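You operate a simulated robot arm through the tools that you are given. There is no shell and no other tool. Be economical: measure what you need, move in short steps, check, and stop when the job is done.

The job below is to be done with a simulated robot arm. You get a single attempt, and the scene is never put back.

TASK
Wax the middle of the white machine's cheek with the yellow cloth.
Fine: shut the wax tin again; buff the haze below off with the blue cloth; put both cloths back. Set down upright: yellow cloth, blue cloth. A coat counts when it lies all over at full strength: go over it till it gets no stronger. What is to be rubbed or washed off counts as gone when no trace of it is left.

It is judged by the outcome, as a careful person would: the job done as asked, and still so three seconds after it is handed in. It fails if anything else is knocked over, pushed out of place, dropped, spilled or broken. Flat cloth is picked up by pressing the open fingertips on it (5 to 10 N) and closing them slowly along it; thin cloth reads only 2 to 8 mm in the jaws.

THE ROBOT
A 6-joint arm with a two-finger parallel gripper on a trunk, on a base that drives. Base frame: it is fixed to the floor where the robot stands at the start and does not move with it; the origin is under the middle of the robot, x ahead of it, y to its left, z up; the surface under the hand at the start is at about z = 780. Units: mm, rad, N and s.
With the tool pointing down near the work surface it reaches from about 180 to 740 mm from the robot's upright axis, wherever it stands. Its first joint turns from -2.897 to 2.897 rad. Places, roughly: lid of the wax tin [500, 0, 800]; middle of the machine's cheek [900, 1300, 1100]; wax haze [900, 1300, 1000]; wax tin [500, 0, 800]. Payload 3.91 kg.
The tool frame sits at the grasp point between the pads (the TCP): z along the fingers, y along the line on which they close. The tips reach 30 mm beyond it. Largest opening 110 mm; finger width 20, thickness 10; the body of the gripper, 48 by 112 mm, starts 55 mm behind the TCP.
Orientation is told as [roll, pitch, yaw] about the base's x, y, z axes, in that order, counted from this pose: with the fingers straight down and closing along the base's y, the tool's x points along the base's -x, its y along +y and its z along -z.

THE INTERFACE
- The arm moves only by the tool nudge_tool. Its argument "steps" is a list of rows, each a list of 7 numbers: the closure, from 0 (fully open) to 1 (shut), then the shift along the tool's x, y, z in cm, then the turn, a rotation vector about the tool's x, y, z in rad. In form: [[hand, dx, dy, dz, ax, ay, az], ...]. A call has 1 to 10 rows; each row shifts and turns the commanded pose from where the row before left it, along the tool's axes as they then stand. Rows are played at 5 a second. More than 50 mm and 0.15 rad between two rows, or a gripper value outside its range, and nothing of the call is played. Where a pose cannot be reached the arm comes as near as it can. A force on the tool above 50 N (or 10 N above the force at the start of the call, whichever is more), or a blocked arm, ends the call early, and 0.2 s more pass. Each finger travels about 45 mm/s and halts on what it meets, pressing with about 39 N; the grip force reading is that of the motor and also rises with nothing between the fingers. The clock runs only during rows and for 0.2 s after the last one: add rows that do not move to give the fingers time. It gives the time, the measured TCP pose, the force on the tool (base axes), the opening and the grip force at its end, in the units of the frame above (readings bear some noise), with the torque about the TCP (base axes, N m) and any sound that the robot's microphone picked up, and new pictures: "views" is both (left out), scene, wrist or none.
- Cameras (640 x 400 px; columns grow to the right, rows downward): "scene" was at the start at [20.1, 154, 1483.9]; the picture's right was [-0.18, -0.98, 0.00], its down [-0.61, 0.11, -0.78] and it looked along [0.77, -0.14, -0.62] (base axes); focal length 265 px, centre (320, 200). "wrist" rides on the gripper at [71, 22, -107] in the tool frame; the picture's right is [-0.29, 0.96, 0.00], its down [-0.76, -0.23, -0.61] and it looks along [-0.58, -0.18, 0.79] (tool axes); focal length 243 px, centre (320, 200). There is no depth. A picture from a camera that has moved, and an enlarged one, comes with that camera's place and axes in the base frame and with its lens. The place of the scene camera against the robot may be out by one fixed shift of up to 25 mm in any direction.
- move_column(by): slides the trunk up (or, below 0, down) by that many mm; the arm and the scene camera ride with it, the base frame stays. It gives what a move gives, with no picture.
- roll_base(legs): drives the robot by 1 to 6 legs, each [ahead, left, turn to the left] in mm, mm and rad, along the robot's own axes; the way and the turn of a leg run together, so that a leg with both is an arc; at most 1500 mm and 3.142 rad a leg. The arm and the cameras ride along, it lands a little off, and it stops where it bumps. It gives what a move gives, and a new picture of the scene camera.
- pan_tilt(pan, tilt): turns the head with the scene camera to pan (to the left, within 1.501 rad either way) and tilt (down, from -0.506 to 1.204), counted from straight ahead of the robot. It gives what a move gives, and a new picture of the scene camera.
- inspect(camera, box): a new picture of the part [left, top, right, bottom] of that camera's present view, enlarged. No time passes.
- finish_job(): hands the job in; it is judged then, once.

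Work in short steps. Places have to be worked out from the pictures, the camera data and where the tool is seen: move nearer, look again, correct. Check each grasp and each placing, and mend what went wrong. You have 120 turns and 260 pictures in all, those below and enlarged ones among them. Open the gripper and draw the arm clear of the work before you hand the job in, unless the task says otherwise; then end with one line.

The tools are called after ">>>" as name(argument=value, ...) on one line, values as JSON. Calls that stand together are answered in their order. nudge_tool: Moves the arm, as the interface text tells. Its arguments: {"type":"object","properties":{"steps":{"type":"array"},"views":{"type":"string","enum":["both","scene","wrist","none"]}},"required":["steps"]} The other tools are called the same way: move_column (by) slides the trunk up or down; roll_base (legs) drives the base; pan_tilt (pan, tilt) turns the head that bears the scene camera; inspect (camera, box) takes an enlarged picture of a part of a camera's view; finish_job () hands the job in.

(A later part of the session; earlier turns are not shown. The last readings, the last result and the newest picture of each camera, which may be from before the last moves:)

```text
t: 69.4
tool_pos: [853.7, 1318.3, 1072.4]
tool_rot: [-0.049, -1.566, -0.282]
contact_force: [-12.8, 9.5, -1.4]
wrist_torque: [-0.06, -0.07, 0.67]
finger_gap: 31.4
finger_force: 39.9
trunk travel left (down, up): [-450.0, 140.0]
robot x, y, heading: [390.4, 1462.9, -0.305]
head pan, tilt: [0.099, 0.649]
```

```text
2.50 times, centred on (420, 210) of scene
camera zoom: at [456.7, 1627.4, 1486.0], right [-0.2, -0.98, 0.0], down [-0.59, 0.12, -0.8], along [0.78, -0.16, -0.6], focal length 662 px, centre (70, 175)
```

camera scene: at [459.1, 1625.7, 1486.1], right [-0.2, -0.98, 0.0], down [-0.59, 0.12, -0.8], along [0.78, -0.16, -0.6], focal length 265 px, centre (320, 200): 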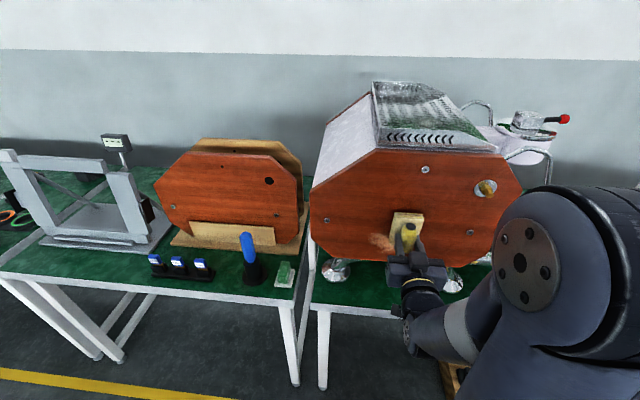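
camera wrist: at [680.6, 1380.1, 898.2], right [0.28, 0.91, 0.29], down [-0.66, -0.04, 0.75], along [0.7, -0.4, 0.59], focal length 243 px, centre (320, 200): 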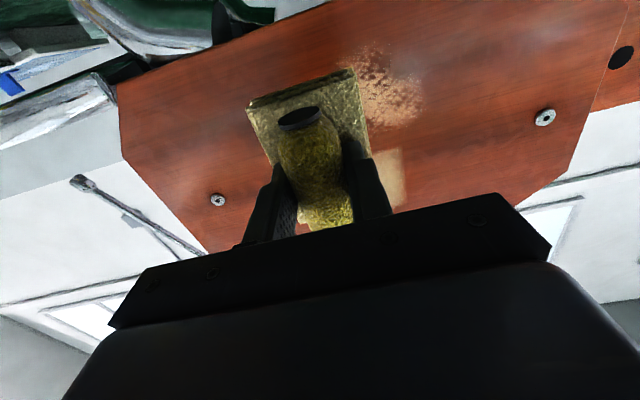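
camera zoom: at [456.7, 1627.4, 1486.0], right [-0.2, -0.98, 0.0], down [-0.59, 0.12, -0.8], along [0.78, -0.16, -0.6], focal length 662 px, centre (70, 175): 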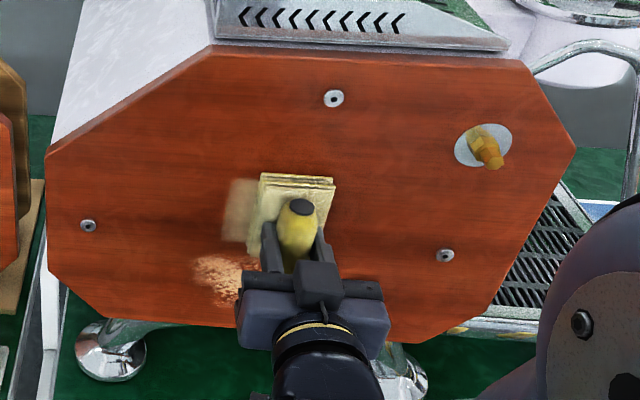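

>>> nudge_tool(steps=[[0.85, 0, 1.2, 0, 0, 0, 0], [0.85, 0, 1.2, 0, 0, 0, 0], [0.85, 0, 1.2, 0, 0, 0, 0], [0.85, -0.9, 0, 0, 0, 0, 0], [0.85, 0, -1.2, 0, 0, 0, 0], [0.85, 0, -1.2, 0, 0, 0, 0], [0.85, 0, -1.0, 0, 0, 0, 0], [0.85, -0.9, 0, 0, 0, 0, 0], [0.85, 0, 1.2, 0, 0, 0, 0], [0.85, 0, 1.2, 0, 0, 0, 0]], views="none")

>>> nudge_tool(steps=[[0.85, 0, 0, -2, 0, 0, 0], [0.85, 3, 0, -3.5, 0, 0, 0], [0.85, 4, 0, -2, 0, 0, 0], [0.85, 4, 0, -1, 0, 0, 0], [0.85, 0, 0, 0, 0, 0, 0]], views="wrist")

>>> inspect(camera="scene", box=[300, 130, 540, 290])

>>> inspect(camera="scene", box=[360, 160, 480, 240])

```text
t: 71.6
tool_pos: [862.1, 1341.2, 1090.6]
tool_rot: [0.292, -1.568, -0.623]
contact_force: [-13.6, -0.1, 0.1]
wrist_torque: [0.03, 0.04, 0.1]
finger_gap: 31.5
finger_force: 38.6
trunk travel left (down, up): [-450.0, 140.0]
robot x, y, heading: [388.7, 1464.9, -0.307]
head pan, tilt: [0.099, 0.649]
```

```text
t: 72.8
tool_pos: [788.7, 1368.1, 983.2]
tool_rot: [2.781, -1.554, -3.109]
contact_force: [0.1, -0.8, -1.0]
wrist_torque: [-0.01, 0.03, 0.0]
finger_gap: 31.1
finger_force: 38.9
trunk travel left (down, up): [-450.0, 140.0]
robot x, y, heading: [387.3, 1462.7, -0.305]
head pan, tilt: [0.099, 0.649]
camera wrist: at [694.5, 1423.3, 910.1], right [0.3, 0.91, 0.3], down [-0.66, -0.02, 0.75], along [0.68, -0.42, 0.59], focal length 243 px, centre (320, 200)
```

wrist: 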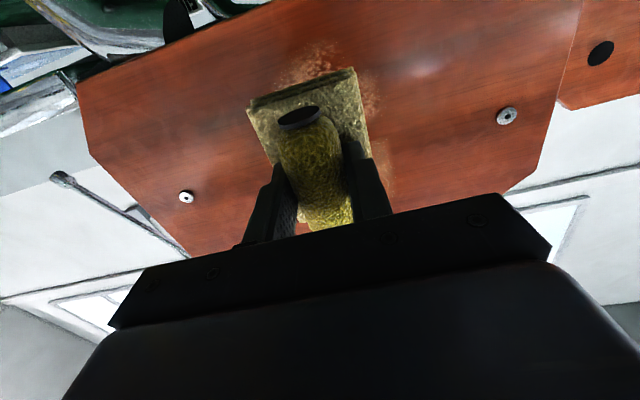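

```text
2.50 times, centred on (420, 210) of scene
camera zoom: at [458.7, 1626.0, 1486.1], right [-0.2, -0.98, 0.0], down [-0.59, 0.12, -0.8], along [0.78, -0.16, -0.6], focal length 662 px, centre (70, 175)
```

zoom: 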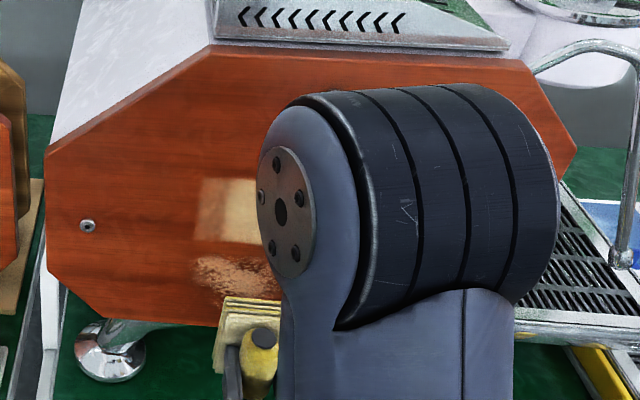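

```text
5.00 times, centred on (420, 200) of scene
camera zoom: at [458.7, 1626.0, 1486.1], right [-0.2, -0.98, 0.0], down [-0.59, 0.12, -0.8], along [0.78, -0.16, -0.6], focal length 1324 px, centre (-180, 200)
```

zoom: 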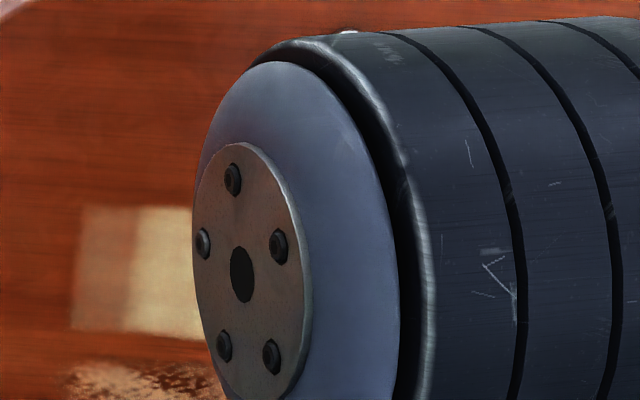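

The elbow hides it; I shift the hand right 9 cm for a clear view.

>>> nudge_tool(steps=[[0.85, 0, -4.5, 0, 0, 0, 0], [0.85, 0, -4.5, 0, 0, 0, 0], [0.85, 0, 0, 0, 0, 0, 0]], views="wrist")

>>> inspect(camera="scene", box=[360, 160, 480, 240])

>>> inspect(camera="scene", box=[300, 130, 540, 290])

```text
t: 73.6
tool_pos: [753.8, 1282.4, 981.6]
tool_rot: [-0.757, -1.568, 0.427]
contact_force: [0.9, -0.9, -0.9]
wrist_torque: [0.0, -0.02, 0.01]
finger_gap: 31.5
finger_force: 39.2
trunk travel left (down, up): [-450.0, 140.0]
robot x, y, heading: [386.1, 1464.5, -0.302]
head pan, tilt: [0.099, 0.649]
camera wrist: at [658.5, 1337.9, 910.1], right [0.31, 0.91, 0.29], down [-0.65, -0.02, 0.76], along [0.7, -0.42, 0.58], focal length 243 px, centre (320, 200)
```

wrist: 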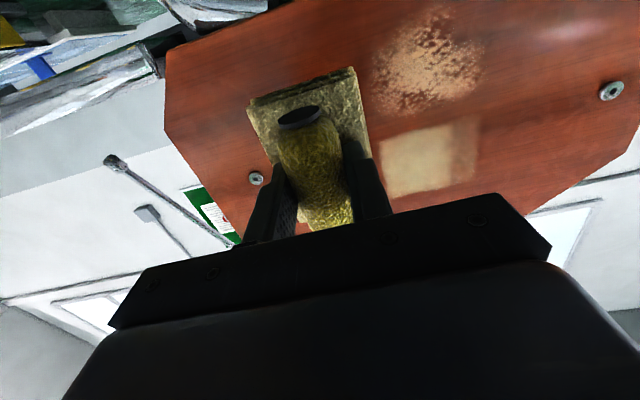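

```text
5.00 times, centred on (420, 200) of scene
camera zoom: at [457.8, 1625.6, 1486.2], right [-0.2, -0.98, 0.0], down [-0.59, 0.12, -0.8], along [0.78, -0.16, -0.6], focal length 1324 px, centre (-180, 200)
```

zoom: 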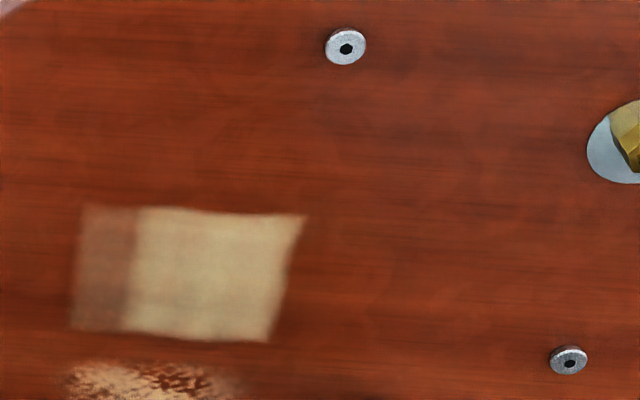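

```text
2.50 times, centred on (420, 210) of scene
camera zoom: at [457.8, 1625.6, 1486.2], right [-0.2, -0.98, 0.0], down [-0.59, 0.12, -0.8], along [0.78, -0.16, -0.6], focal length 662 px, centre (70, 175)
```

zoom: 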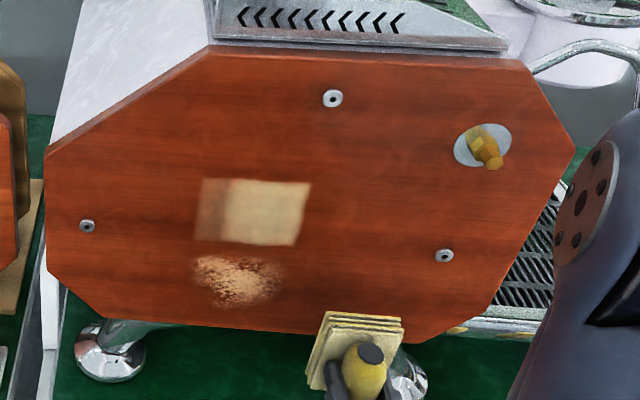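

The wrist view fixes the region: ~100 × 80 mm, centred l≈35, z≈1071 (directly above the haze at z≈967). The left strip is thin; I return centred and add more passes.

>>> nudge_tool(steps=[[0.85, -3, 3.3, 0, 0, 0, 0], [0.85, -3, 3.3, 0, 0, 0, 0], [0.85, -3.1, 3.3, 0, 0, 0, 0], [0.85, 0, 0, 3, 0, 0, 0], [0.85, 0, 0, 3, 0, 0, 0], [0.85, 0, 0, 1.5, 0, 0, 0], [0.85, 0, 0, 0.5, 0, 0, 0], [0.85, 0, 0, 0, 0, 0, 0]], views="none")

```text
t: 75.4
tool_pos: [861.1, 1352.2, 1068.9]
tool_rot: [0.023, -1.563, -0.354]
contact_force: [-0.1, 0.3, -1.0]
wrist_torque: [0.01, 0.02, -0.02]
finger_gap: 31.2
finger_force: 38.5
trunk travel left (down, up): [-450.0, 140.0]
robot x, y, heading: [388.4, 1464.4, -0.304]
head pan, tilt: [0.099, 0.649]
```

>>> nudge_tool(steps=[[0.85, 0, 0, 0.3, 0, 0, 0], [0.85, 0, 0, 0.2, 0, 0, 0], [0.85, 0, 0, 0, 0, 0, 0]], views="none")

```text
t: 76.2
tool_pos: [863.3, 1350.5, 1069.9]
tool_rot: [-0.034, -1.564, -0.295]
contact_force: [-18.1, 5.6, -2.4]
wrist_torque: [-0.09, -0.04, 0.5]
finger_gap: 31.2
finger_force: 39.0
trunk travel left (down, up): [-450.0, 140.0]
robot x, y, heading: [385.9, 1465.6, -0.3]
head pan, tilt: [0.099, 0.649]
```

>>> nudge_tool(steps=[[0.85, 0, 0, 0, -0.012, 0, 0], [0.85, 0, 1.2, 0, 0, 0, 0], [0.85, 0, 1.2, 0, 0, 0, 0], [0.85, 0, -1.2, 0, 0, 0, 0], [0.85, 0, -1.2, 0, 0, 0, 0], [0.85, 0, -1.2, 0, 0, 0, 0], [0.85, 0, -1.2, 0, 0, 0, 0], [0.85, -0.6, 1.2, 0, 0, 0, 0], [0.85, 0, 1.2, 0, 0, 0, 0], [0.85, 0, 1.2, 0, 0, 0, 0]], views="none")

>>> nudge_tool(steps=[[0.85, 0, 1.2, 0, 0, 0, 0], [0.85, 1.2, 0, 0, 0, 0, 0], [0.85, 0, -1.2, 0, 0, 0, 0], [0.85, 0, -1.2, 0, 0, 0, 0], [0.85, 0, -1.2, 0, 0, 0, 0], [0.85, 0, -1.2, 0, 0, 0, 0], [0.85, -0.6, 1.2, 0, 0, 0, 0], [0.85, 0, 1.2, 0, 0, 0, 0], [0.85, 0, 1.2, 0, 0, 0, 0], [0.85, 0, 1.2, 0, 0, 0, 0]], views="none")

```text
t: 78.4
tool_pos: [866.7, 1360.0, 1076.5]
tool_rot: [0.355, -1.568, -0.672]
contact_force: [-22.6, -2.1, -0.7]
wrist_torque: [0.02, 0.2, -0.17]
finger_gap: 30.8
finger_force: 38.9
trunk travel left (down, up): [-450.0, 140.0]
robot x, y, heading: [389.4, 1461.5, -0.308]
head pan, tilt: [0.099, 0.649]
```

```text
t: 80.6
tool_pos: [870.6, 1372.5, 1071.8]
tool_rot: [0.378, -1.564, -0.695]
contact_force: [-23.5, -2.2, -0.6]
wrist_torque: [0.01, 0.04, -0.17]
finger_gap: 31.0
finger_force: 39.4
trunk travel left (down, up): [-450.0, 140.0]
robot x, y, heading: [389.1, 1466.7, -0.311]
head pan, tilt: [0.099, 0.649]
```

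>>> nudge_tool(steps=[[0.85, 0, 0, -3, 0, 0, 0], [0.85, 0, 0, -4, 0, 0, 0], [0.85, 3.5, -3.5, 0, 0, 0, 0], [0.85, 3.5, -3.5, 0, 0, 0, 0], [0.85, 2, -4.5, 0, 0, 0, 0], [0.85, 0, 0, 0, 0, 0, 0]], views="wrist")

>>> inspect(camera="scene", box=[360, 160, 480, 240])

>>> inspect(camera="wrist", box=[300, 0, 620, 220])

```text
t: 82.0
tool_pos: [771.7, 1285.1, 979.9]
tool_rot: [0.201, -1.564, -0.519]
contact_force: [-0.7, 0.0, -0.5]
wrist_torque: [0.02, -0.01, 0.01]
finger_gap: 30.9
finger_force: 39.1
trunk travel left (down, up): [-450.0, 140.0]
robot x, y, heading: [388.1, 1460.8, -0.303]
head pan, tilt: [0.099, 0.649]
camera wrist: at [673.1, 1338.9, 910.1], right [0.3, 0.91, 0.29], down [-0.65, -0.03, 0.76], along [0.7, -0.42, 0.58], focal length 243 px, centre (320, 200)
```

wrist: 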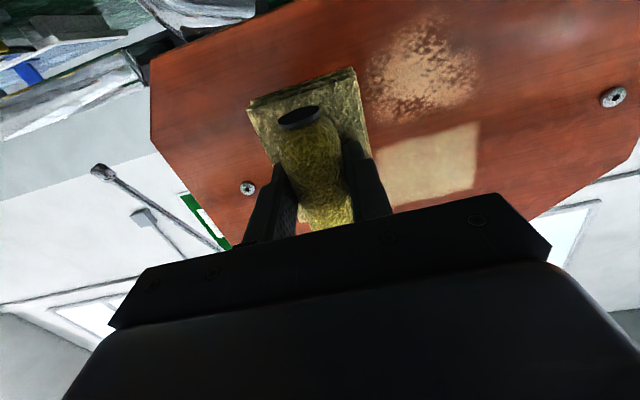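

```text
5.00 times, centred on (420, 200) of scene
camera zoom: at [458.0, 1625.4, 1486.2], right [-0.2, -0.98, 0.0], down [-0.59, 0.12, -0.8], along [0.78, -0.16, -0.6], focal length 1324 px, centre (-180, 200)
```

zoom: 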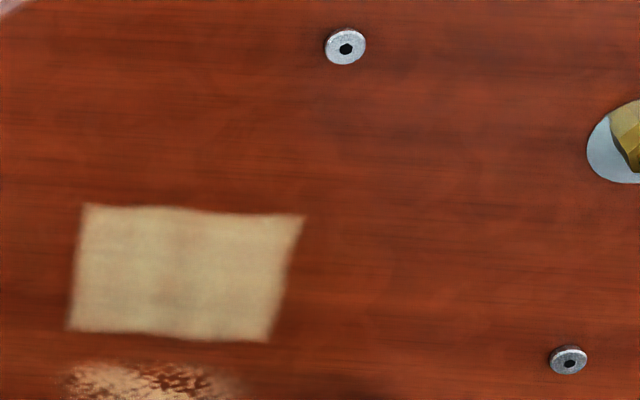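

```text
1.82 times, centred on (460, 110) of wrist
camera zoom: at [673.1, 1338.9, 910.1], right [0.3, 0.91, 0.29], down [-0.65, -0.03, 0.76], along [0.7, -0.42, 0.58], focal length 441 px, centre (66, 364)
```

zoom: 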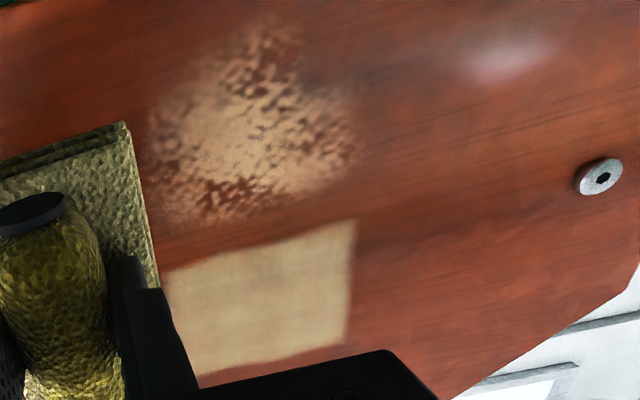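

Coat now even and the outline is unchanged. One more full set of passes to make sure it's saturated.

>>> nudge_tool(steps=[[0.85, -3, 3.3, 0, 0, 0, 0], [0.85, -3, 3.3, 0, 0, 0, 0], [0.85, -3.1, 3.2, 0, 0, 0, 0], [0.85, 0, 0, 3, 0, 0, 0], [0.85, 0, 0, 2, 0, 0, 0], [0.85, 0, 0, 0.9, 0, 0, 0], [0.85, 0, 0, 0, 0, 0, 0]], views="none")

```text
t: 83.6
tool_pos: [857.6, 1360.1, 1071.3]
tool_rot: [0.017, -1.565, -0.334]
contact_force: [0.8, -0.1, -1.5]
wrist_torque: [0.01, 0.02, 0.02]
finger_gap: 31.0
finger_force: 38.6
trunk travel left (down, up): [-450.0, 140.0]
robot x, y, heading: [393.2, 1463.0, -0.305]
head pan, tilt: [0.099, 0.649]
```

>>> nudge_tool(steps=[[0.85, 0, 0, 0.5, 0, 0, 0], [0.85, 0, 0, 0.3, 0, 0, 0], [0.85, 0, 0, 0.2, 0, 0, 0], [0.85, 0, 0, 0, 0, 0, 0]], views="none")

```text
t: 84.6
tool_pos: [864.4, 1357.2, 1072.1]
tool_rot: [-0.002, -1.563, -0.316]
contact_force: [-11.1, 2.1, -0.6]
wrist_torque: [-0.07, -0.08, 0.18]
finger_gap: 31.0
finger_force: 39.4
trunk travel left (down, up): [-450.0, 140.0]
robot x, y, heading: [387.4, 1465.2, -0.305]
head pan, tilt: [0.099, 0.649]
```

>>> nudge_tool(steps=[[0.85, 0, 1.2, 0.05, 0, 0, 0], [0.85, 0, 1.2, 0, 0, 0, 0], [0.85, -0.8, -1.2, 0, 0, 0, 0], [0.85, 0, -1.3, 0, 0, 0, 0], [0.85, 0, -1.3, 0, 0, 0, 0], [0.85, 0, -1.3, 0, 0, 0, 0], [0.85, 0, -0.6, 0, 0, 0, 0], [0.85, 1.5, 0, 0, 0, 0, 0], [0.85, 0, 1.2, 0, 0, 0, 0], [0.85, 0, 1.2, 0, 0, 0, 0]], views="none")

>>> nudge_tool(steps=[[0.85, 0, 1.2, 0, 0, 0, 0], [0.85, 0, 1.2, 0, 0, 0, 0], [0.85, -0.7, 0, 0, 0, 0, 0], [0.85, 0, -1.2, 0, 0, 0, 0], [0.85, 0, -1.2, 0, 0, 0, 0], [0.85, 0, -1.2, 0, 0, 0, 0], [0.85, 0, 0, -3, 0, 0, 0], [0.85, 2, -1, -4, 0, 0, 0], [0.85, 3.5, -3.5, 0, 0, 0, 0], [0.85, 3.5, -3.5, 0, 0, 0, 0]], views="wrist")

>>> inspect(camera="scene", box=[360, 160, 480, 240])

>>> inspect(camera="wrist", box=[300, 0, 620, 220])

```text
t: 86.8
tool_pos: [861.3, 1346.4, 1065.3]
tool_rot: [0.196, -1.566, -0.514]
contact_force: [-23.0, -2.6, -2.1]
wrist_torque: [0.0, -0.18, -0.1]
finger_gap: 31.0
finger_force: 38.5
trunk travel left (down, up): [-450.0, 140.0]
robot x, y, heading: [389.5, 1463.7, -0.307]
head pan, tilt: [0.099, 0.649]
```

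```text
t: 89.0
tool_pos: [768.0, 1281.5, 981.5]
tool_rot: [0.233, -1.565, -0.549]
contact_force: [-0.4, -0.1, 0.2]
wrist_torque: [-0.02, 0.02, -0.02]
finger_gap: 31.1
finger_force: 38.5
trunk travel left (down, up): [-450.0, 140.0]
robot x, y, heading: [389.4, 1464.3, -0.307]
head pan, tilt: [0.099, 0.649]
camera wrist: at [671.3, 1336.4, 910.7], right [0.3, 0.91, 0.29], down [-0.65, -0.03, 0.76], along [0.7, -0.42, 0.58], focal length 243 px, centre (320, 200)
```

wrist: 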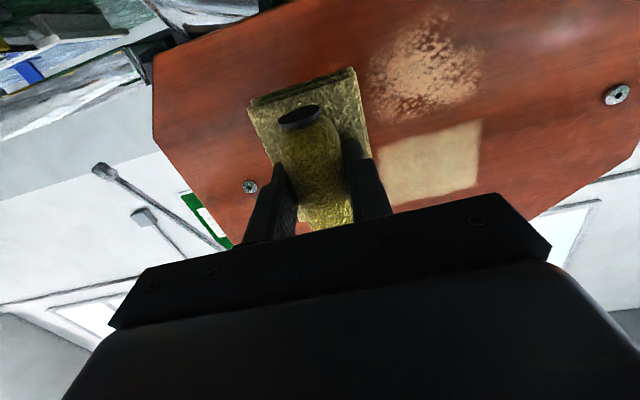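

```text
5.00 times, centred on (420, 200) of scene
camera zoom: at [458.0, 1626.1, 1486.2], right [-0.2, -0.98, 0.0], down [-0.59, 0.12, -0.8], along [0.78, -0.16, -0.6], focal length 1324 px, centre (-180, 200)
```

zoom: 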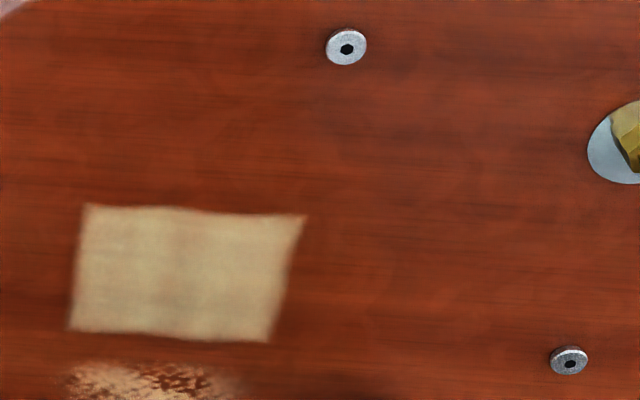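

```text
1.82 times, centred on (460, 110) of wrist
camera zoom: at [671.3, 1336.4, 910.7], right [0.3, 0.91, 0.29], down [-0.65, -0.03, 0.76], along [0.7, -0.42, 0.58], focal length 441 px, centre (66, 364)
```

zoom: 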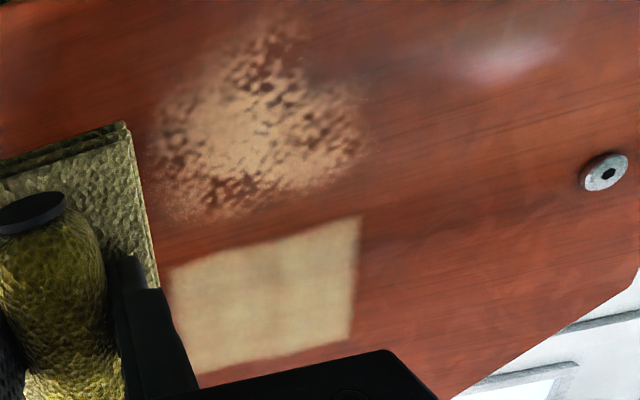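

Nearly unchanged; I do one last set of passes concentrating on the middle, to be sure.

>>> nudge_tool(steps=[[0.85, -3, 3.3, 0, 0, 0, 0], [0.85, -3, 3.3, 0, 0, 0, 0], [0.85, -3.1, 3.2, 0, 0, 0, 0], [0.85, 0, 0, 3, 0, 0, 0], [0.85, 0, 0, 2.5, 0, 0, 0], [0.85, 0, 0, 0.9, 0, 0, 0], [0.85, 0, 0, 0.4, 0, 0, 0], [0.85, 0, 0, 0.2, 0, 0, 0], [0.85, 0, 0, 0, 0, 0, 0]], views="none")

```text
t: 91.0
tool_pos: [863.4, 1353.4, 1071.4]
tool_rot: [-0.013, -1.564, -0.302]
contact_force: [-22.8, 7.1, -5.0]
wrist_torque: [-0.1, -0.22, 0.19]
finger_gap: 31.3
finger_force: 39.1
trunk travel left (down, up): [-450.0, 140.0]
robot x, y, heading: [389.5, 1461.9, -0.307]
head pan, tilt: [0.099, 0.649]
```

>>> nudge_tool(steps=[[0.85, 0, 1.2, 0, 0, 0, 0], [0.85, 0, 1.2, 0, 0, 0, 0], [0.85, -0.5, -1.2, 0, 0, 0, 0], [0.85, 0, -1.3, 0, 0, 0, 0], [0.85, 0, -1.3, 0, 0, 0, 0], [0.85, 0, -1.3, 0, 0, 0, 0], [0.85, 1, 1.3, 0, 0, 0, 0], [0.85, 0, 1.3, 0, 0, 0, 0], [0.85, 0, 1.2, 0, 0, 0, 0], [0.85, -0.5, 1.2, 0, 0, 0, 0]], views="none")

>>> nudge_tool(steps=[[0.85, 0, -1.2, 0, 0, 0, 0], [0.85, 0, -1.2, 0, 0, 0, 0], [0.85, 0, -1.2, 0, 0, 0, 0], [0.85, 0, -1.2, 0, 0, 0, 0], [0.85, 0, 0, -3, 0, 0, 0], [0.85, 2, 0, -4, 0, 0, 0], [0.85, 3.5, -3, 0, 0, 0, 0], [0.85, 3.5, -3, 0, 0, 0, 0], [0.85, 0, 0, 0, 0, 0, 0]], views="none")

>>> inspect(camera="scene", box=[360, 160, 480, 240])

```text
t: 93.2
tool_pos: [869.7, 1375.0, 1072.6]
tool_rot: [0.038, -1.565, -0.353]
contact_force: [-34.4, -0.3, -5.6]
wrist_torque: [0.06, -0.41, -0.22]
finger_gap: 31.0
finger_force: 39.8
trunk travel left (down, up): [-450.0, 140.0]
robot x, y, heading: [387.7, 1460.3, -0.304]
head pan, tilt: [0.099, 0.649]
```

```text
t: 95.2
tool_pos: [772.5, 1295.5, 983.3]
tool_rot: [0.142, -1.563, -0.456]
contact_force: [-0.1, 0.1, -0.6]
wrist_torque: [-0.01, 0.02, 0.0]
finger_gap: 31.3
finger_force: 39.1
trunk travel left (down, up): [-450.0, 140.0]
robot x, y, heading: [387.0, 1462.4, -0.308]
head pan, tilt: [0.099, 0.649]
```

```text
5.00 times, centred on (420, 200) of scene
camera zoom: at [458.3, 1625.5, 1486.1], right [-0.2, -0.98, 0.0], down [-0.59, 0.12, -0.8], along [0.78, -0.16, -0.6], focal length 1324 px, centre (-180, 200)
```

zoom: 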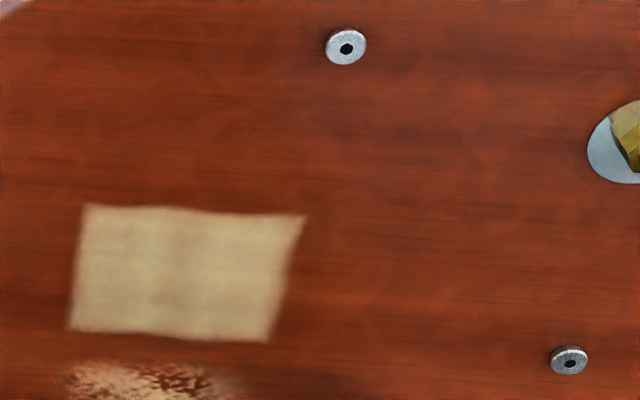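

The coat no longer changes: waxing done. I raise and draw back the hand, then pitch it down again for the way back.

>>> nudge_tool(steps=[[0.85, 0, 0, -3, 0, 0, 0], [0.85, -4, 1.5, 0, 0, 0, 0], [0.85, -4, 1.5, 0, 0, 0, 0], [0.85, -4, 1, 0, 0, 0, 0], [0.85, 0, 0, 0, -0.013, 0, 0], [0.85, 0, 0, 0, 0, 0.14, 0], [0.85, 0, 0, 0, 0, 0.14, 0], [0.85, 0, 0, 0, 0, 0.14, 0], [0.85, 0, 0, 0, 0, 0.14, 0], [0.85, 0, 0, 0, 0, 0.14, 0]], views="none")

>>> nudge_tool(steps=[[0.85, 0, 0, 0, 0, 0.14, 0], [0.85, 0, 0, 0, 0, 0.14, 0], [0.85, 0, 0, 0, 0, 0.14, 0], [0.85, 0, 0, 0, 0, 0.14, 0], [0.85, 0, 0, 0, 0, 0.14, 0], [0.85, 0, 0, 0, 0, 0.14, 0], [0.85, 0, 0, 0, 0, 0, 0]], views="both")

```text
t: 97.4
tool_pos: [755.2, 1338.1, 1103.8]
tool_rot: [-0.014, -0.916, -0.314]
contact_force: [0.1, 0.7, -0.5]
wrist_torque: [-0.04, -0.01, 0.02]
finger_gap: 30.9
finger_force: 39.4
out of reach, approached as far as the arm can: row 8
trunk travel left (down, up): [-450.0, 140.0]
robot x, y, heading: [389.9, 1458.2, -0.304]
head pan, tilt: [0.099, 0.649]
```

```text
t: 99.0
tool_pos: [756.3, 1337.0, 1104.1]
tool_rot: [-0.01, -0.078, -0.324]
contact_force: [0.8, -0.3, -0.8]
wrist_torque: [0.01, -0.02, 0.02]
finger_gap: 30.9
finger_force: 38.9
trunk travel left (down, up): [-450.0, 140.0]
robot x, y, heading: [388.1, 1463.5, -0.302]
head pan, tilt: [0.099, 0.649]
camera scene: at [458.4, 1625.9, 1486.1], right [-0.2, -0.98, 0.0], down [-0.59, 0.12, -0.8], along [0.78, -0.16, -0.6], focal length 265 px, centre (320, 200)
camera wrist: at [687.3, 1384.7, 1204.8], right [0.58, 0.81, 0.01], down [0.6, -0.44, 0.67], along [0.55, -0.38, -0.74], focal length 243 px, centre (320, 200)
```

scene: 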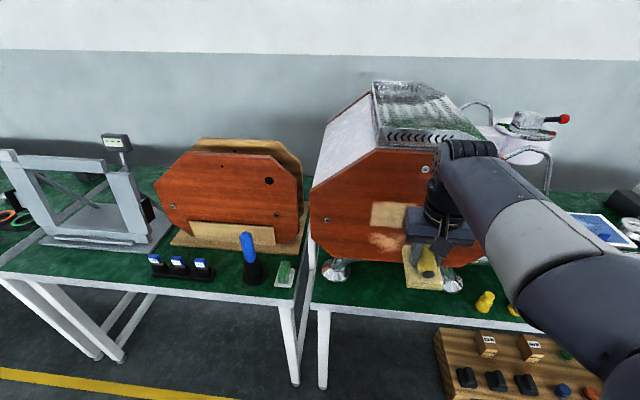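
wrist: 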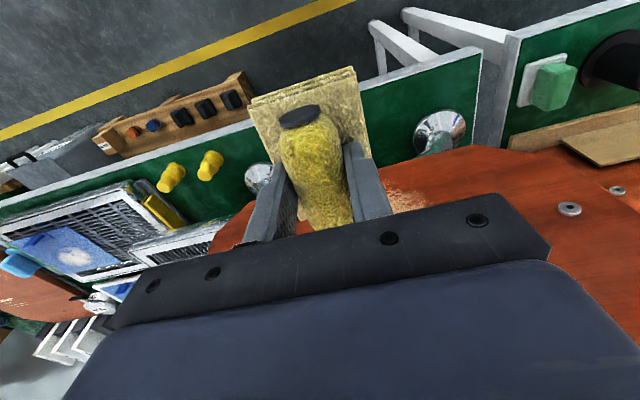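

I finish levelling the hand, draw it in, and drive back the way I came.

>>> nudge_tool(steps=[[0.85, 0, 0, 0, 0, 0.076, 0], [0.85, 3, 0, 0, 0, 0, 0], [0.85, 3, 0, 0, 0, 0, 0], [0.85, 0, 0, 0, 0, 0, 0]], views="none")

>>> roll_base(legs=[[0, -1500, 0], [0, -30, 0], [0, 0, 0.304]])

```text
t: 100.0
tool_pos: [698.7, 1357.2, 1103.2]
tool_rot: [-0.01, -0.004, -0.325]
contact_force: [-0.2, 0.1, 0.4]
wrist_torque: [0.01, 0.02, 0.02]
finger_gap: 31.4
finger_force: 39.0
trunk travel left (down, up): [-450.0, 140.0]
robot x, y, heading: [388.5, 1460.2, -0.306]
head pan, tilt: [0.099, 0.649]
```

```text
t: 108.8
tool_pos: [261.0, 10.1, 1102.4]
tool_rot: [-0.009, -0.003, -0.024]
contact_force: [-0.3, -0.2, -0.7]
wrist_torque: [-0.01, -0.01, -0.01]
finger_gap: 31.2
finger_force: 39.4
trunk travel left (down, up): [-450.0, 140.0]
robot x, y, heading: [-67.0, 18.4, -0.0]
head pan, tilt: [0.099, 0.649]
camera scene: at [-45.0, 197.5, 1486.1], right [0.1, -1.0, 0.0], down [-0.6, -0.06, -0.8], along [0.79, 0.08, -0.6], focal length 265 px, centre (320, 200)
```

scene: 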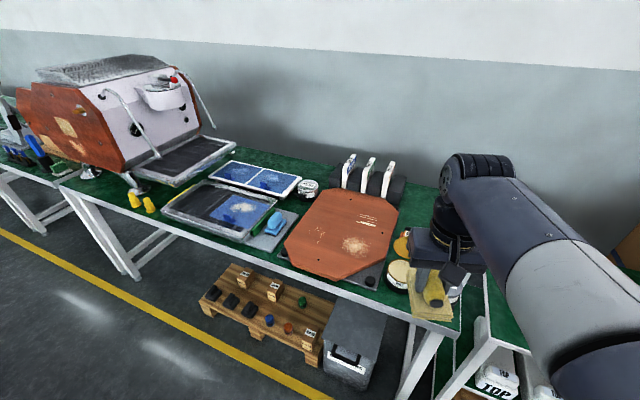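

>>> roll_base(legs=[[152, -18, 0]])

>>> nudge_tool(steps=[[0.85, 0, 0, 0, -0.009, 0.003, 0.14], [0.85, 0, 0, 0, 0, 0, 0.131], [0.85, -4, 0, 0, 0, 0, 0], [0.85, -4, 0, 0, 0, 0, 0], [0.85, -4, 0, 0, 0, 0, 0], [0.85, -4, 0, 0, 0, 0, 0], [0.85, -4, 0, 0, 0, 0, 0], [0.85, -4, 0, 0, 0, 0, 0], [0.85, -4, 0, 0, 0, 0, 0], [0.85, 0, 0, 0, 0, 0, 0]], views="both")

```text
t: 110.1
tool_pos: [411.3, -9.1, 1104.5]
tool_rot: [-0.008, -0.005, -0.026]
contact_force: [0.0, -0.2, -0.6]
wrist_torque: [-0.04, -0.03, 0.02]
finger_gap: 31.0
finger_force: 38.9
trunk travel left (down, up): [-450.0, 140.0]
robot x, y, heading: [84.2, 0.7, -0.001]
head pan, tilt: [0.099, 0.649]
camera scene: at [106.8, 179.0, 1486.1], right [0.1, -1.0, 0.0], down [-0.6, -0.06, -0.8], along [0.79, 0.08, -0.6], focal length 265 px, centre (320, 200)
```

scene: 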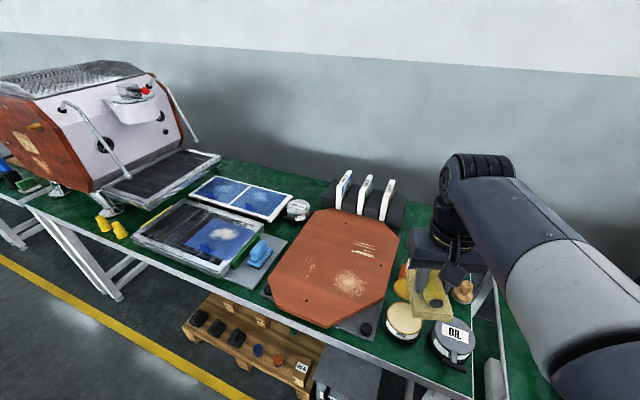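

```text
t: 112.3
tool_pos: [680.3, -90.9, 1102.5]
tool_rot: [0.0, 0.0, -0.295]
contact_force: [0.8, -0.7, -1.1]
wrist_torque: [0.01, 0.0, 0.02]
finger_gap: 31.2
finger_force: 39.3
trunk travel left (down, up): [-450.0, 140.0]
robot x, y, heading: [82.2, 2.5, -0.002]
head pan, tilt: [0.099, 0.649]
camera scene: at [107.2, 178.9, 1486.1], right [0.1, -1.0, 0.0], down [-0.6, -0.06, -0.8], along [0.79, 0.08, -0.6], focal length 265 px, centre (320, 200)
camera wrist: at [617.9, -49.6, 1210.4], right [0.56, 0.83, 0.0], down [0.66, -0.44, 0.61], along [0.51, -0.34, -0.79], focal length 243 px, centre (320, 200)
```

scene: 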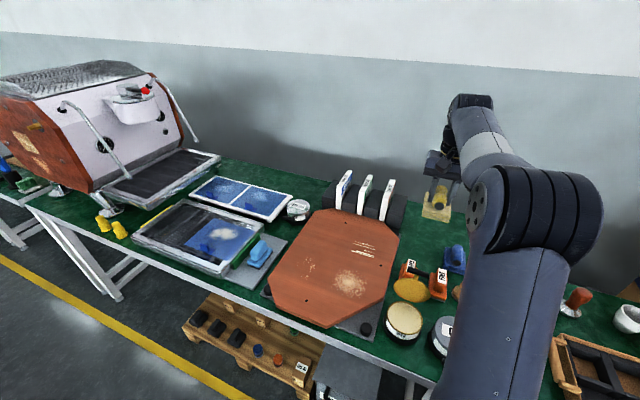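
wrist: 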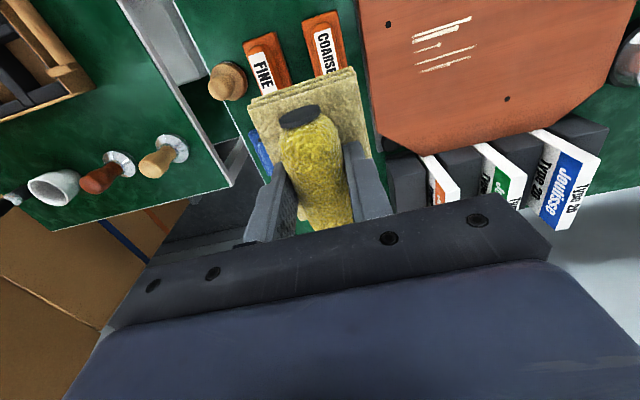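

>>> nudge_tool(steps=[[0.85, -4.9, -0.2, 0, 0, 0, 0], [0.85, -4.9, -0.2, 0, 0, 0, 0], [0.85, 0, 0, 4.5, 0, 0, 0], [0.85, 0, 0, 4.5, 0, 0, 0], [0.85, 0, 0, 4.5, 0, 0, 0], [0.85, 0, 0, 4.5, 0, 0, 0], [0.85, 0, 0, 3.5, 0, 0, 0], [0.85, 0, 0, 2.5, 0, 0, 0], [0.85, 0, 0, 0, 0, 0, 0]], views="wrist")

```text
t: 114.3
tool_pos: [760.1, -120.3, 863.6]
tool_rot: [0.0, -0.001, -0.296]
contact_force: [-0.7, 0.0, 0.6]
wrist_torque: [0.0, 0.01, 0.01]
finger_gap: 31.2
finger_force: 38.7
out of reach, approached as far as the arm can: row 2
trunk travel left (down, up): [-450.0, 140.0]
robot x, y, heading: [83.8, -2.2, -0.005]
head pan, tilt: [0.099, 0.649]
camera wrist: at [698.0, -77.7, 970.4], right [0.56, 0.83, 0.0], down [0.66, -0.44, 0.61], along [0.51, -0.34, -0.79], focal length 243 px, centre (320, 200)
```

wrist: 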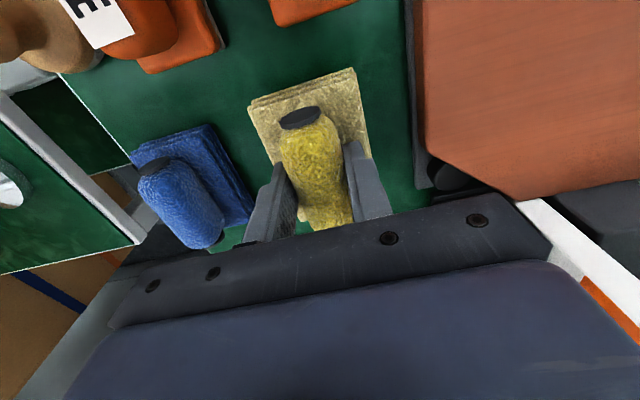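

I make up the last 14 mm forward and lower to the table.

>>> nudge_tool(steps=[[0.85, -1.4, 0.1, 0, 0, 0, 0], [0.85, 0, 0, 1.5, 0, 0, 0], [0.85, 0, 0, 0.8, 0, 0, 0], [0.85, 0, 0, 0.3, 0, 0, 0], [0.85, 0, 0, 0, 0, 0, 0]], views="wrist")

```text
t: 115.5
tool_pos: [773.8, -122.4, 839.0]
tool_rot: [0.001, -0.001, -0.297]
contact_force: [0.1, -0.5, -0.5]
wrist_torque: [-0.01, 0.01, 0.01]
finger_gap: 31.2
finger_force: 39.3
trunk travel left (down, up): [-450.0, 140.0]
robot x, y, heading: [85.0, -1.9, -0.006]
head pan, tilt: [0.099, 0.649]
camera wrist: at [712.0, -80.5, 945.3], right [0.56, 0.83, 0.0], down [0.66, -0.44, 0.61], along [0.51, -0.34, -0.79], focal length 243 px, centre (320, 200)
```

wrist: 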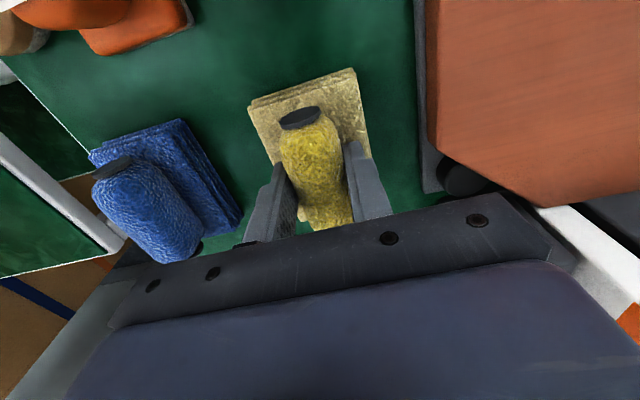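

>>> nudge_tool(steps=[[0.85, 0, 0, 0.2, 0, 0, 0], [0.85, 0, 0, 0.2, 0, 0, 0], [0.85, 0, 0, 0.1, 0, 0, 0], [0.85, 0, 0, 0, 0, 0, 0]], views="none")

```text
t: 116.5
tool_pos: [774.9, -121.8, 835.2]
tool_rot: [0.002, -0.004, -0.297]
contact_force: [0.9, 1.8, 11.6]
wrist_torque: [0.11, 0.45, -0.06]
finger_gap: 31.3
finger_force: 39.1
trunk travel left (down, up): [-450.0, 140.0]
robot x, y, heading: [86.8, -0.0, -0.007]
head pan, tilt: [0.099, 0.649]
```

Resting on the table with 12 N. I open just enough and rise.

>>> nudge_tool(steps=[[0.7, 0, 0, -0.05, 0, 0, 0], [0.5, 0, 0, 0, 0, 0, 0], [0.3, 0, 0, 0, 0, 0, 0], [0.3, 0, 0, 0, 0, 0, 0], [0.3, 0, 0, -3, 0, 0, 0], [0.3, 0, 0, -4, 0, 0, 0], [0.3, 0, 0, -4, 0, 0, 0], [0.3, 3, 0, -2, 0, 0, 0], [0.3, 0, 0, 0, 0, 0, 0]], views="wrist")

>>> inspect(camera="wrist", box=[140, 20, 440, 240])

```text
t: 118.5
tool_pos: [746.6, -113.1, 963.4]
tool_rot: [-0.001, -0.002, -0.299]
contact_force: [0.1, 0.2, 0.5]
wrist_torque: [-0.04, -0.03, 0.03]
finger_gap: 77.0
finger_force: 0.0
trunk travel left (down, up): [-450.0, 140.0]
robot x, y, heading: [81.4, 2.9, -0.007]
head pan, tilt: [0.099, 0.649]
camera wrist: at [682.9, -71.4, 1070.8], right [0.56, 0.83, 0.0], down [0.66, -0.44, 0.61], along [0.51, -0.34, -0.79], focal length 243 px, centre (320, 200)
```

wrist: 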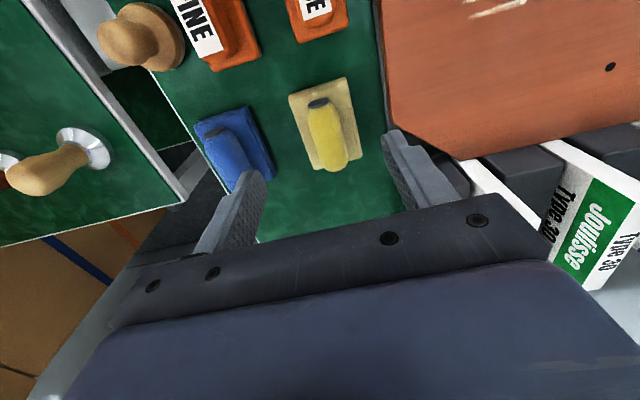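

```text
1.82 times, centred on (290, 130) of wrist
camera zoom: at [682.9, -71.4, 1070.8], right [0.56, 0.83, 0.0], down [0.66, -0.44, 0.61], along [0.51, -0.34, -0.79], focal length 441 px, centre (374, 327)
```

zoom: 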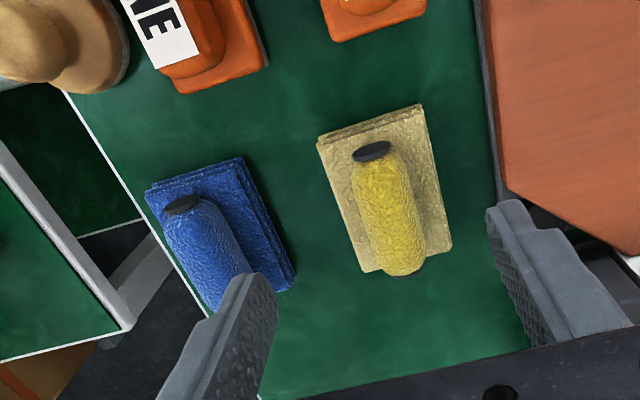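

Yellow cloth stands back in place. Next the blue cloth: handle centre ≈ (739, −231), yaw ≈ −0.32. I move above it.

>>> nudge_tool(steps=[[0.3, -0.9, -3.8, 0, 0, 0, 0.025], [0.3, -0.9, -3.8, 0, 0, 0, 0], [0.3, -0.9, -3.8, 0, 0, 0, 0], [0.3, 0, 0, 4, 0, 0, 0], [0.3, 0, 0, 0, 0, 0, 0]], views="wrist")

>>> inspect(camera="wrist", box=[200, 40, 440, 240])

```text
t: 119.7
tool_pos: [736.7, -231.9, 922.9]
tool_rot: [-0.001, -0.001, -0.321]
contact_force: [-0.1, 0.2, -1.5]
wrist_torque: [0.0, 0.0, 0.01]
finger_gap: 77.1
finger_force: 0.0
trunk travel left (down, up): [-450.0, 140.0]
robot x, y, heading: [81.4, 0.4, -0.011]
head pan, tilt: [0.099, 0.649]
camera wrist: at [675.4, -187.8, 1030.9], right [0.58, 0.82, 0.0], down [0.65, -0.46, 0.61], along [0.5, -0.35, -0.79], focal length 243 px, centre (320, 200)
```

wrist: 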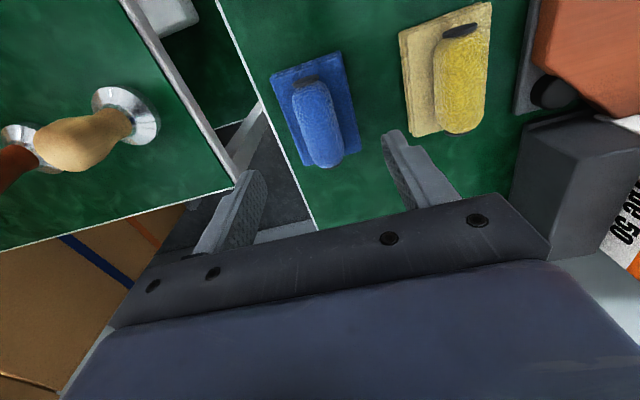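

```text
2.00 times, centred on (320, 140) of wrist
camera zoom: at [675.4, -187.8, 1030.9], right [0.58, 0.82, 0.0], down [0.65, -0.46, 0.61], along [0.5, -0.35, -0.79], focal length 485 px, centre (320, 320)
```

zoom: 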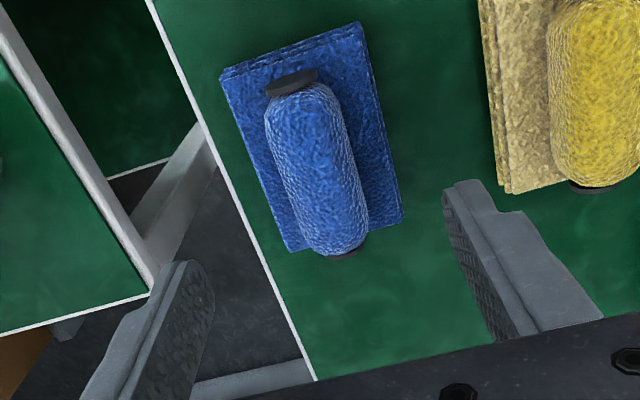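

>>> nudge_tool(steps=[[0.3, -0.1, -0.35, 0, 0, 0, 0], [0.3, 0, 0, 4, 0, 0, 0], [0.3, 0, 0, 3, 0, 0, 0], [0.3, 0, 0, 1.65, 0, 0, 0], [0.45, 0, 0, 0, 0, 0, 0], [0.6, 0, 0, 0, 0, 0, 0], [0.75, 0, 0, 0, 0, 0, 0], [0.85, 0, 0, 0, 0, 0, 0], [0.85, 0, 0, 0, 0, 0, 0]], views="wrist")

>>> inspect(camera="wrist", box=[200, 40, 440, 240])

```text
t: 121.7
tool_pos: [735.7, -235.3, 837.6]
tool_rot: [0.0, -0.001, -0.32]
contact_force: [0.3, -0.5, -0.3]
wrist_torque: [0.01, -0.02, -0.02]
finger_gap: 31.2
finger_force: 38.6
trunk travel left (down, up): [-450.0, 140.0]
robot x, y, heading: [84.4, 1.3, -0.006]
head pan, tilt: [0.099, 0.649]
camera wrist: at [674.5, -192.0, 943.6], right [0.58, 0.82, 0.0], down [0.65, -0.46, 0.61], along [0.5, -0.35, -0.79], focal length 243 px, centre (320, 200)
```

wrist: 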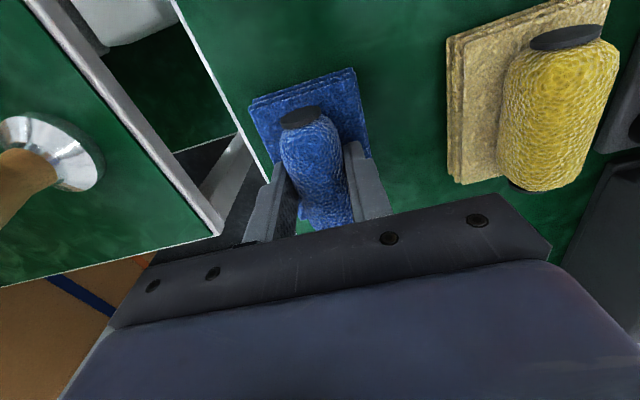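

```text
2.00 times, centred on (320, 140) of wrist
camera zoom: at [674.5, -192.0, 943.6], right [0.58, 0.82, 0.0], down [0.65, -0.46, 0.61], along [0.5, -0.35, -0.79], focal length 485 px, centre (320, 320)
```

zoom: 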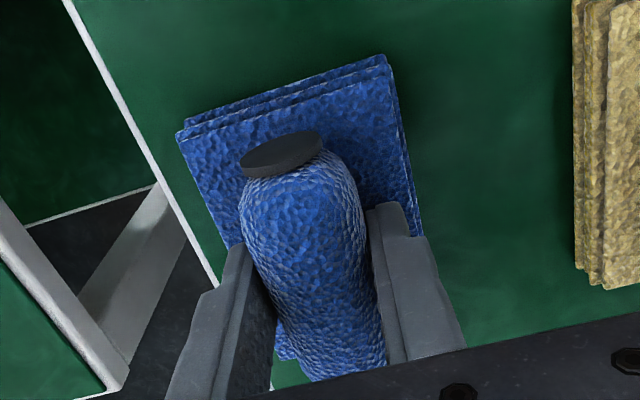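

Blue gripped identically. I lift it and draw the arm in for the drive.

>>> nudge_tool(steps=[[0.85, 0, 0, -2, 0, 0, 0], [0.85, 0, 0, -4, 0, 0, 0], [0.85, 0, 0, -4.5, 0, 0, 0], [0.85, 0, 0, -4.5, 0, 0, 0], [0.85, 2, 0.5, -4.5, 0, 0, 0], [0.85, 3, 1, -3.5, 0, 0, 0], [0.85, 4.2, 1.4, 0, 0, 0, 0], [0.85, 4.2, 1.4, 0, 0, 0, 0], [0.85, 4.2, 1.4, 0, 0, 0, 0], [0.85, 4.2, 1.4, 0, 0, 0, 0]], views="none")

>>> nudge_tool(steps=[[0.85, 4.2, 1.4, -1, 0, 0, 0], [0.85, 4.2, 1.4, -1, 0, 0, 0], [0.85, 4.2, 1.4, -1, 0, 0, 0], [0.85, 3.7, 1.1, 0, 0, 0, 0], [0.85, 0, 0, 0, 0, 0, -0.12], [0.85, 0, 0, 0, 0, 0, -0.12], [0.85, 0, 0, 0, 0, 0, -0.08], [0.85, 0, 0, 0, 0, 0, 0]], views="scene")

>>> inspect(camera="scene", box=[340, 160, 520, 360])

```text
t: 123.9
tool_pos: [550.0, -96.7, 1066.4]
tool_rot: [0.001, -0.001, -0.322]
contact_force: [0.4, -0.8, -0.5]
wrist_torque: [0.01, 0.01, 0.03]
finger_gap: 31.2
finger_force: 39.2
trunk travel left (down, up): [-450.0, 140.0]
robot x, y, heading: [85.1, 0.6, -0.003]
head pan, tilt: [0.099, 0.649]
```

```text
t: 125.7
tool_pos: [413.0, 5.2, 1096.7]
tool_rot: [-0.001, -0.002, -0.001]
contact_force: [-0.7, 0.6, -0.2]
wrist_torque: [-0.01, 0.03, -0.01]
finger_gap: 31.1
finger_force: 38.6
trunk travel left (down, up): [-450.0, 140.0]
robot x, y, heading: [83.2, 1.5, -0.003]
head pan, tilt: [0.099, 0.649]
camera scene: at [106.7, 179.0, 1486.1], right [0.1, -1.0, 0.0], down [-0.6, -0.06, -0.8], along [0.79, 0.08, -0.6], focal length 265 px, centre (320, 200)
```

scene: 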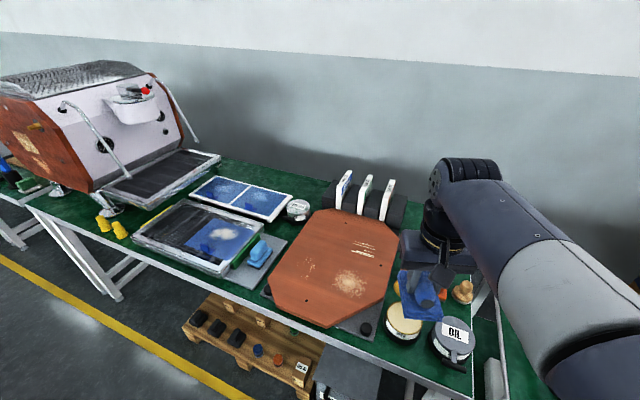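

```text
2.00 times, centred on (430, 260) of scene
camera zoom: at [106.7, 179.0, 1486.1], right [0.1, -1.0, 0.0], down [-0.6, -0.06, -0.8], along [0.79, 0.08, -0.6], focal length 530 px, centre (100, 80)
```

zoom: 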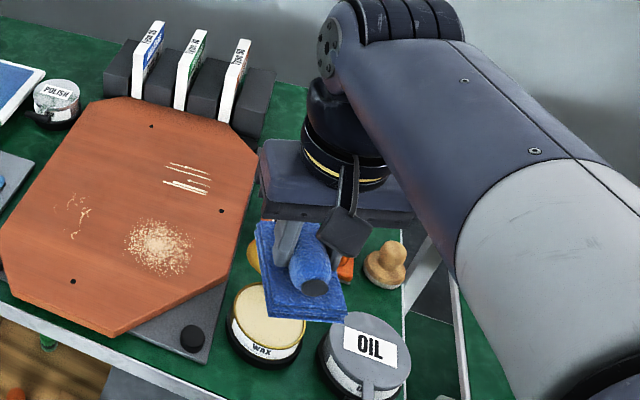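

Same drive as before, back to the machine.

>>> roll_base(legs=[[-150, 0, 0], [0, 0, -0.3], [0, 1000, 0], [0, 530, 0]])

```text
t: 135.6
tool_pos: [706.8, 1376.9, 1096.7]
tool_rot: [0.001, -0.001, -0.297]
contact_force: [0.0, -0.6, -0.8]
wrist_torque: [0.01, 0.0, -0.03]
finger_gap: 31.2
finger_force: 39.7
trunk travel left (down, up): [-450.0, 140.0]
robot x, y, heading: [392.2, 1471.9, -0.297]
head pan, tilt: [0.099, 0.649]
camera scene: at [458.2, 1633.5, 1486.1], right [-0.2, -0.98, 0.0], down [-0.59, 0.12, -0.8], along [0.78, -0.16, -0.6], focal length 265 px, centre (320, 200)
```

scene: 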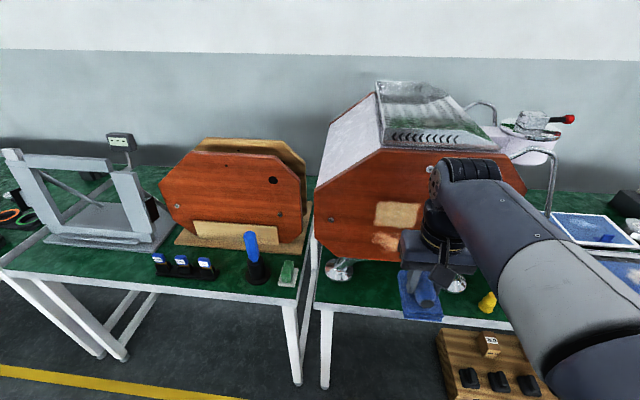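

Same pose within a cm. I pitch the hand up as before.

>>> nudge_tool(steps=[[0.85, -3, 0, 0, 0, 0, 0.013], [0.85, -3, 0, 0, 0, 0, 0], [0.85, 0, 0, 0, 0, -0.14, 0], [0.85, 0, 0, 0, 0, -0.14, 0], [0.85, 0, 0, 0, 0, -0.14, 0], [0.85, 0, 0, 0, 0, -0.14, 0], [0.85, 0, 0, 0, 0, -0.14, 0], [0.85, 0, 0, 0, 0, 0, 0]], views="none")

>>> nudge_tool(steps=[[0.85, 0, 0, 0, 0, -0.14, 0], [0.85, 0, 0, 0, 0, -0.14, 0], [0.85, 0, 0, 0, 0, -0.14, 0], [0.85, 0, 0, 0, 0, -0.14, 0], [0.85, 0, 0, 0, 0, -0.14, 0], [0.85, 0, 0, 0, 0, -0.1708, 0], [0.85, 0, 0, 0, 0, 0, 0]], views="wrist")

```text
t: 137.4
tool_pos: [762.8, 1359.4, 1095.8]
tool_rot: [0.002, -0.702, -0.311]
contact_force: [-0.1, 0.0, 0.1]
wrist_torque: [-0.02, 0.03, -0.03]
finger_gap: 31.1
finger_force: 38.8
trunk travel left (down, up): [-450.0, 140.0]
robot x, y, heading: [389.9, 1468.6, -0.298]
head pan, tilt: [0.099, 0.649]
```

```text
refused: row 6 steps farther than a row can; nothing moved
```

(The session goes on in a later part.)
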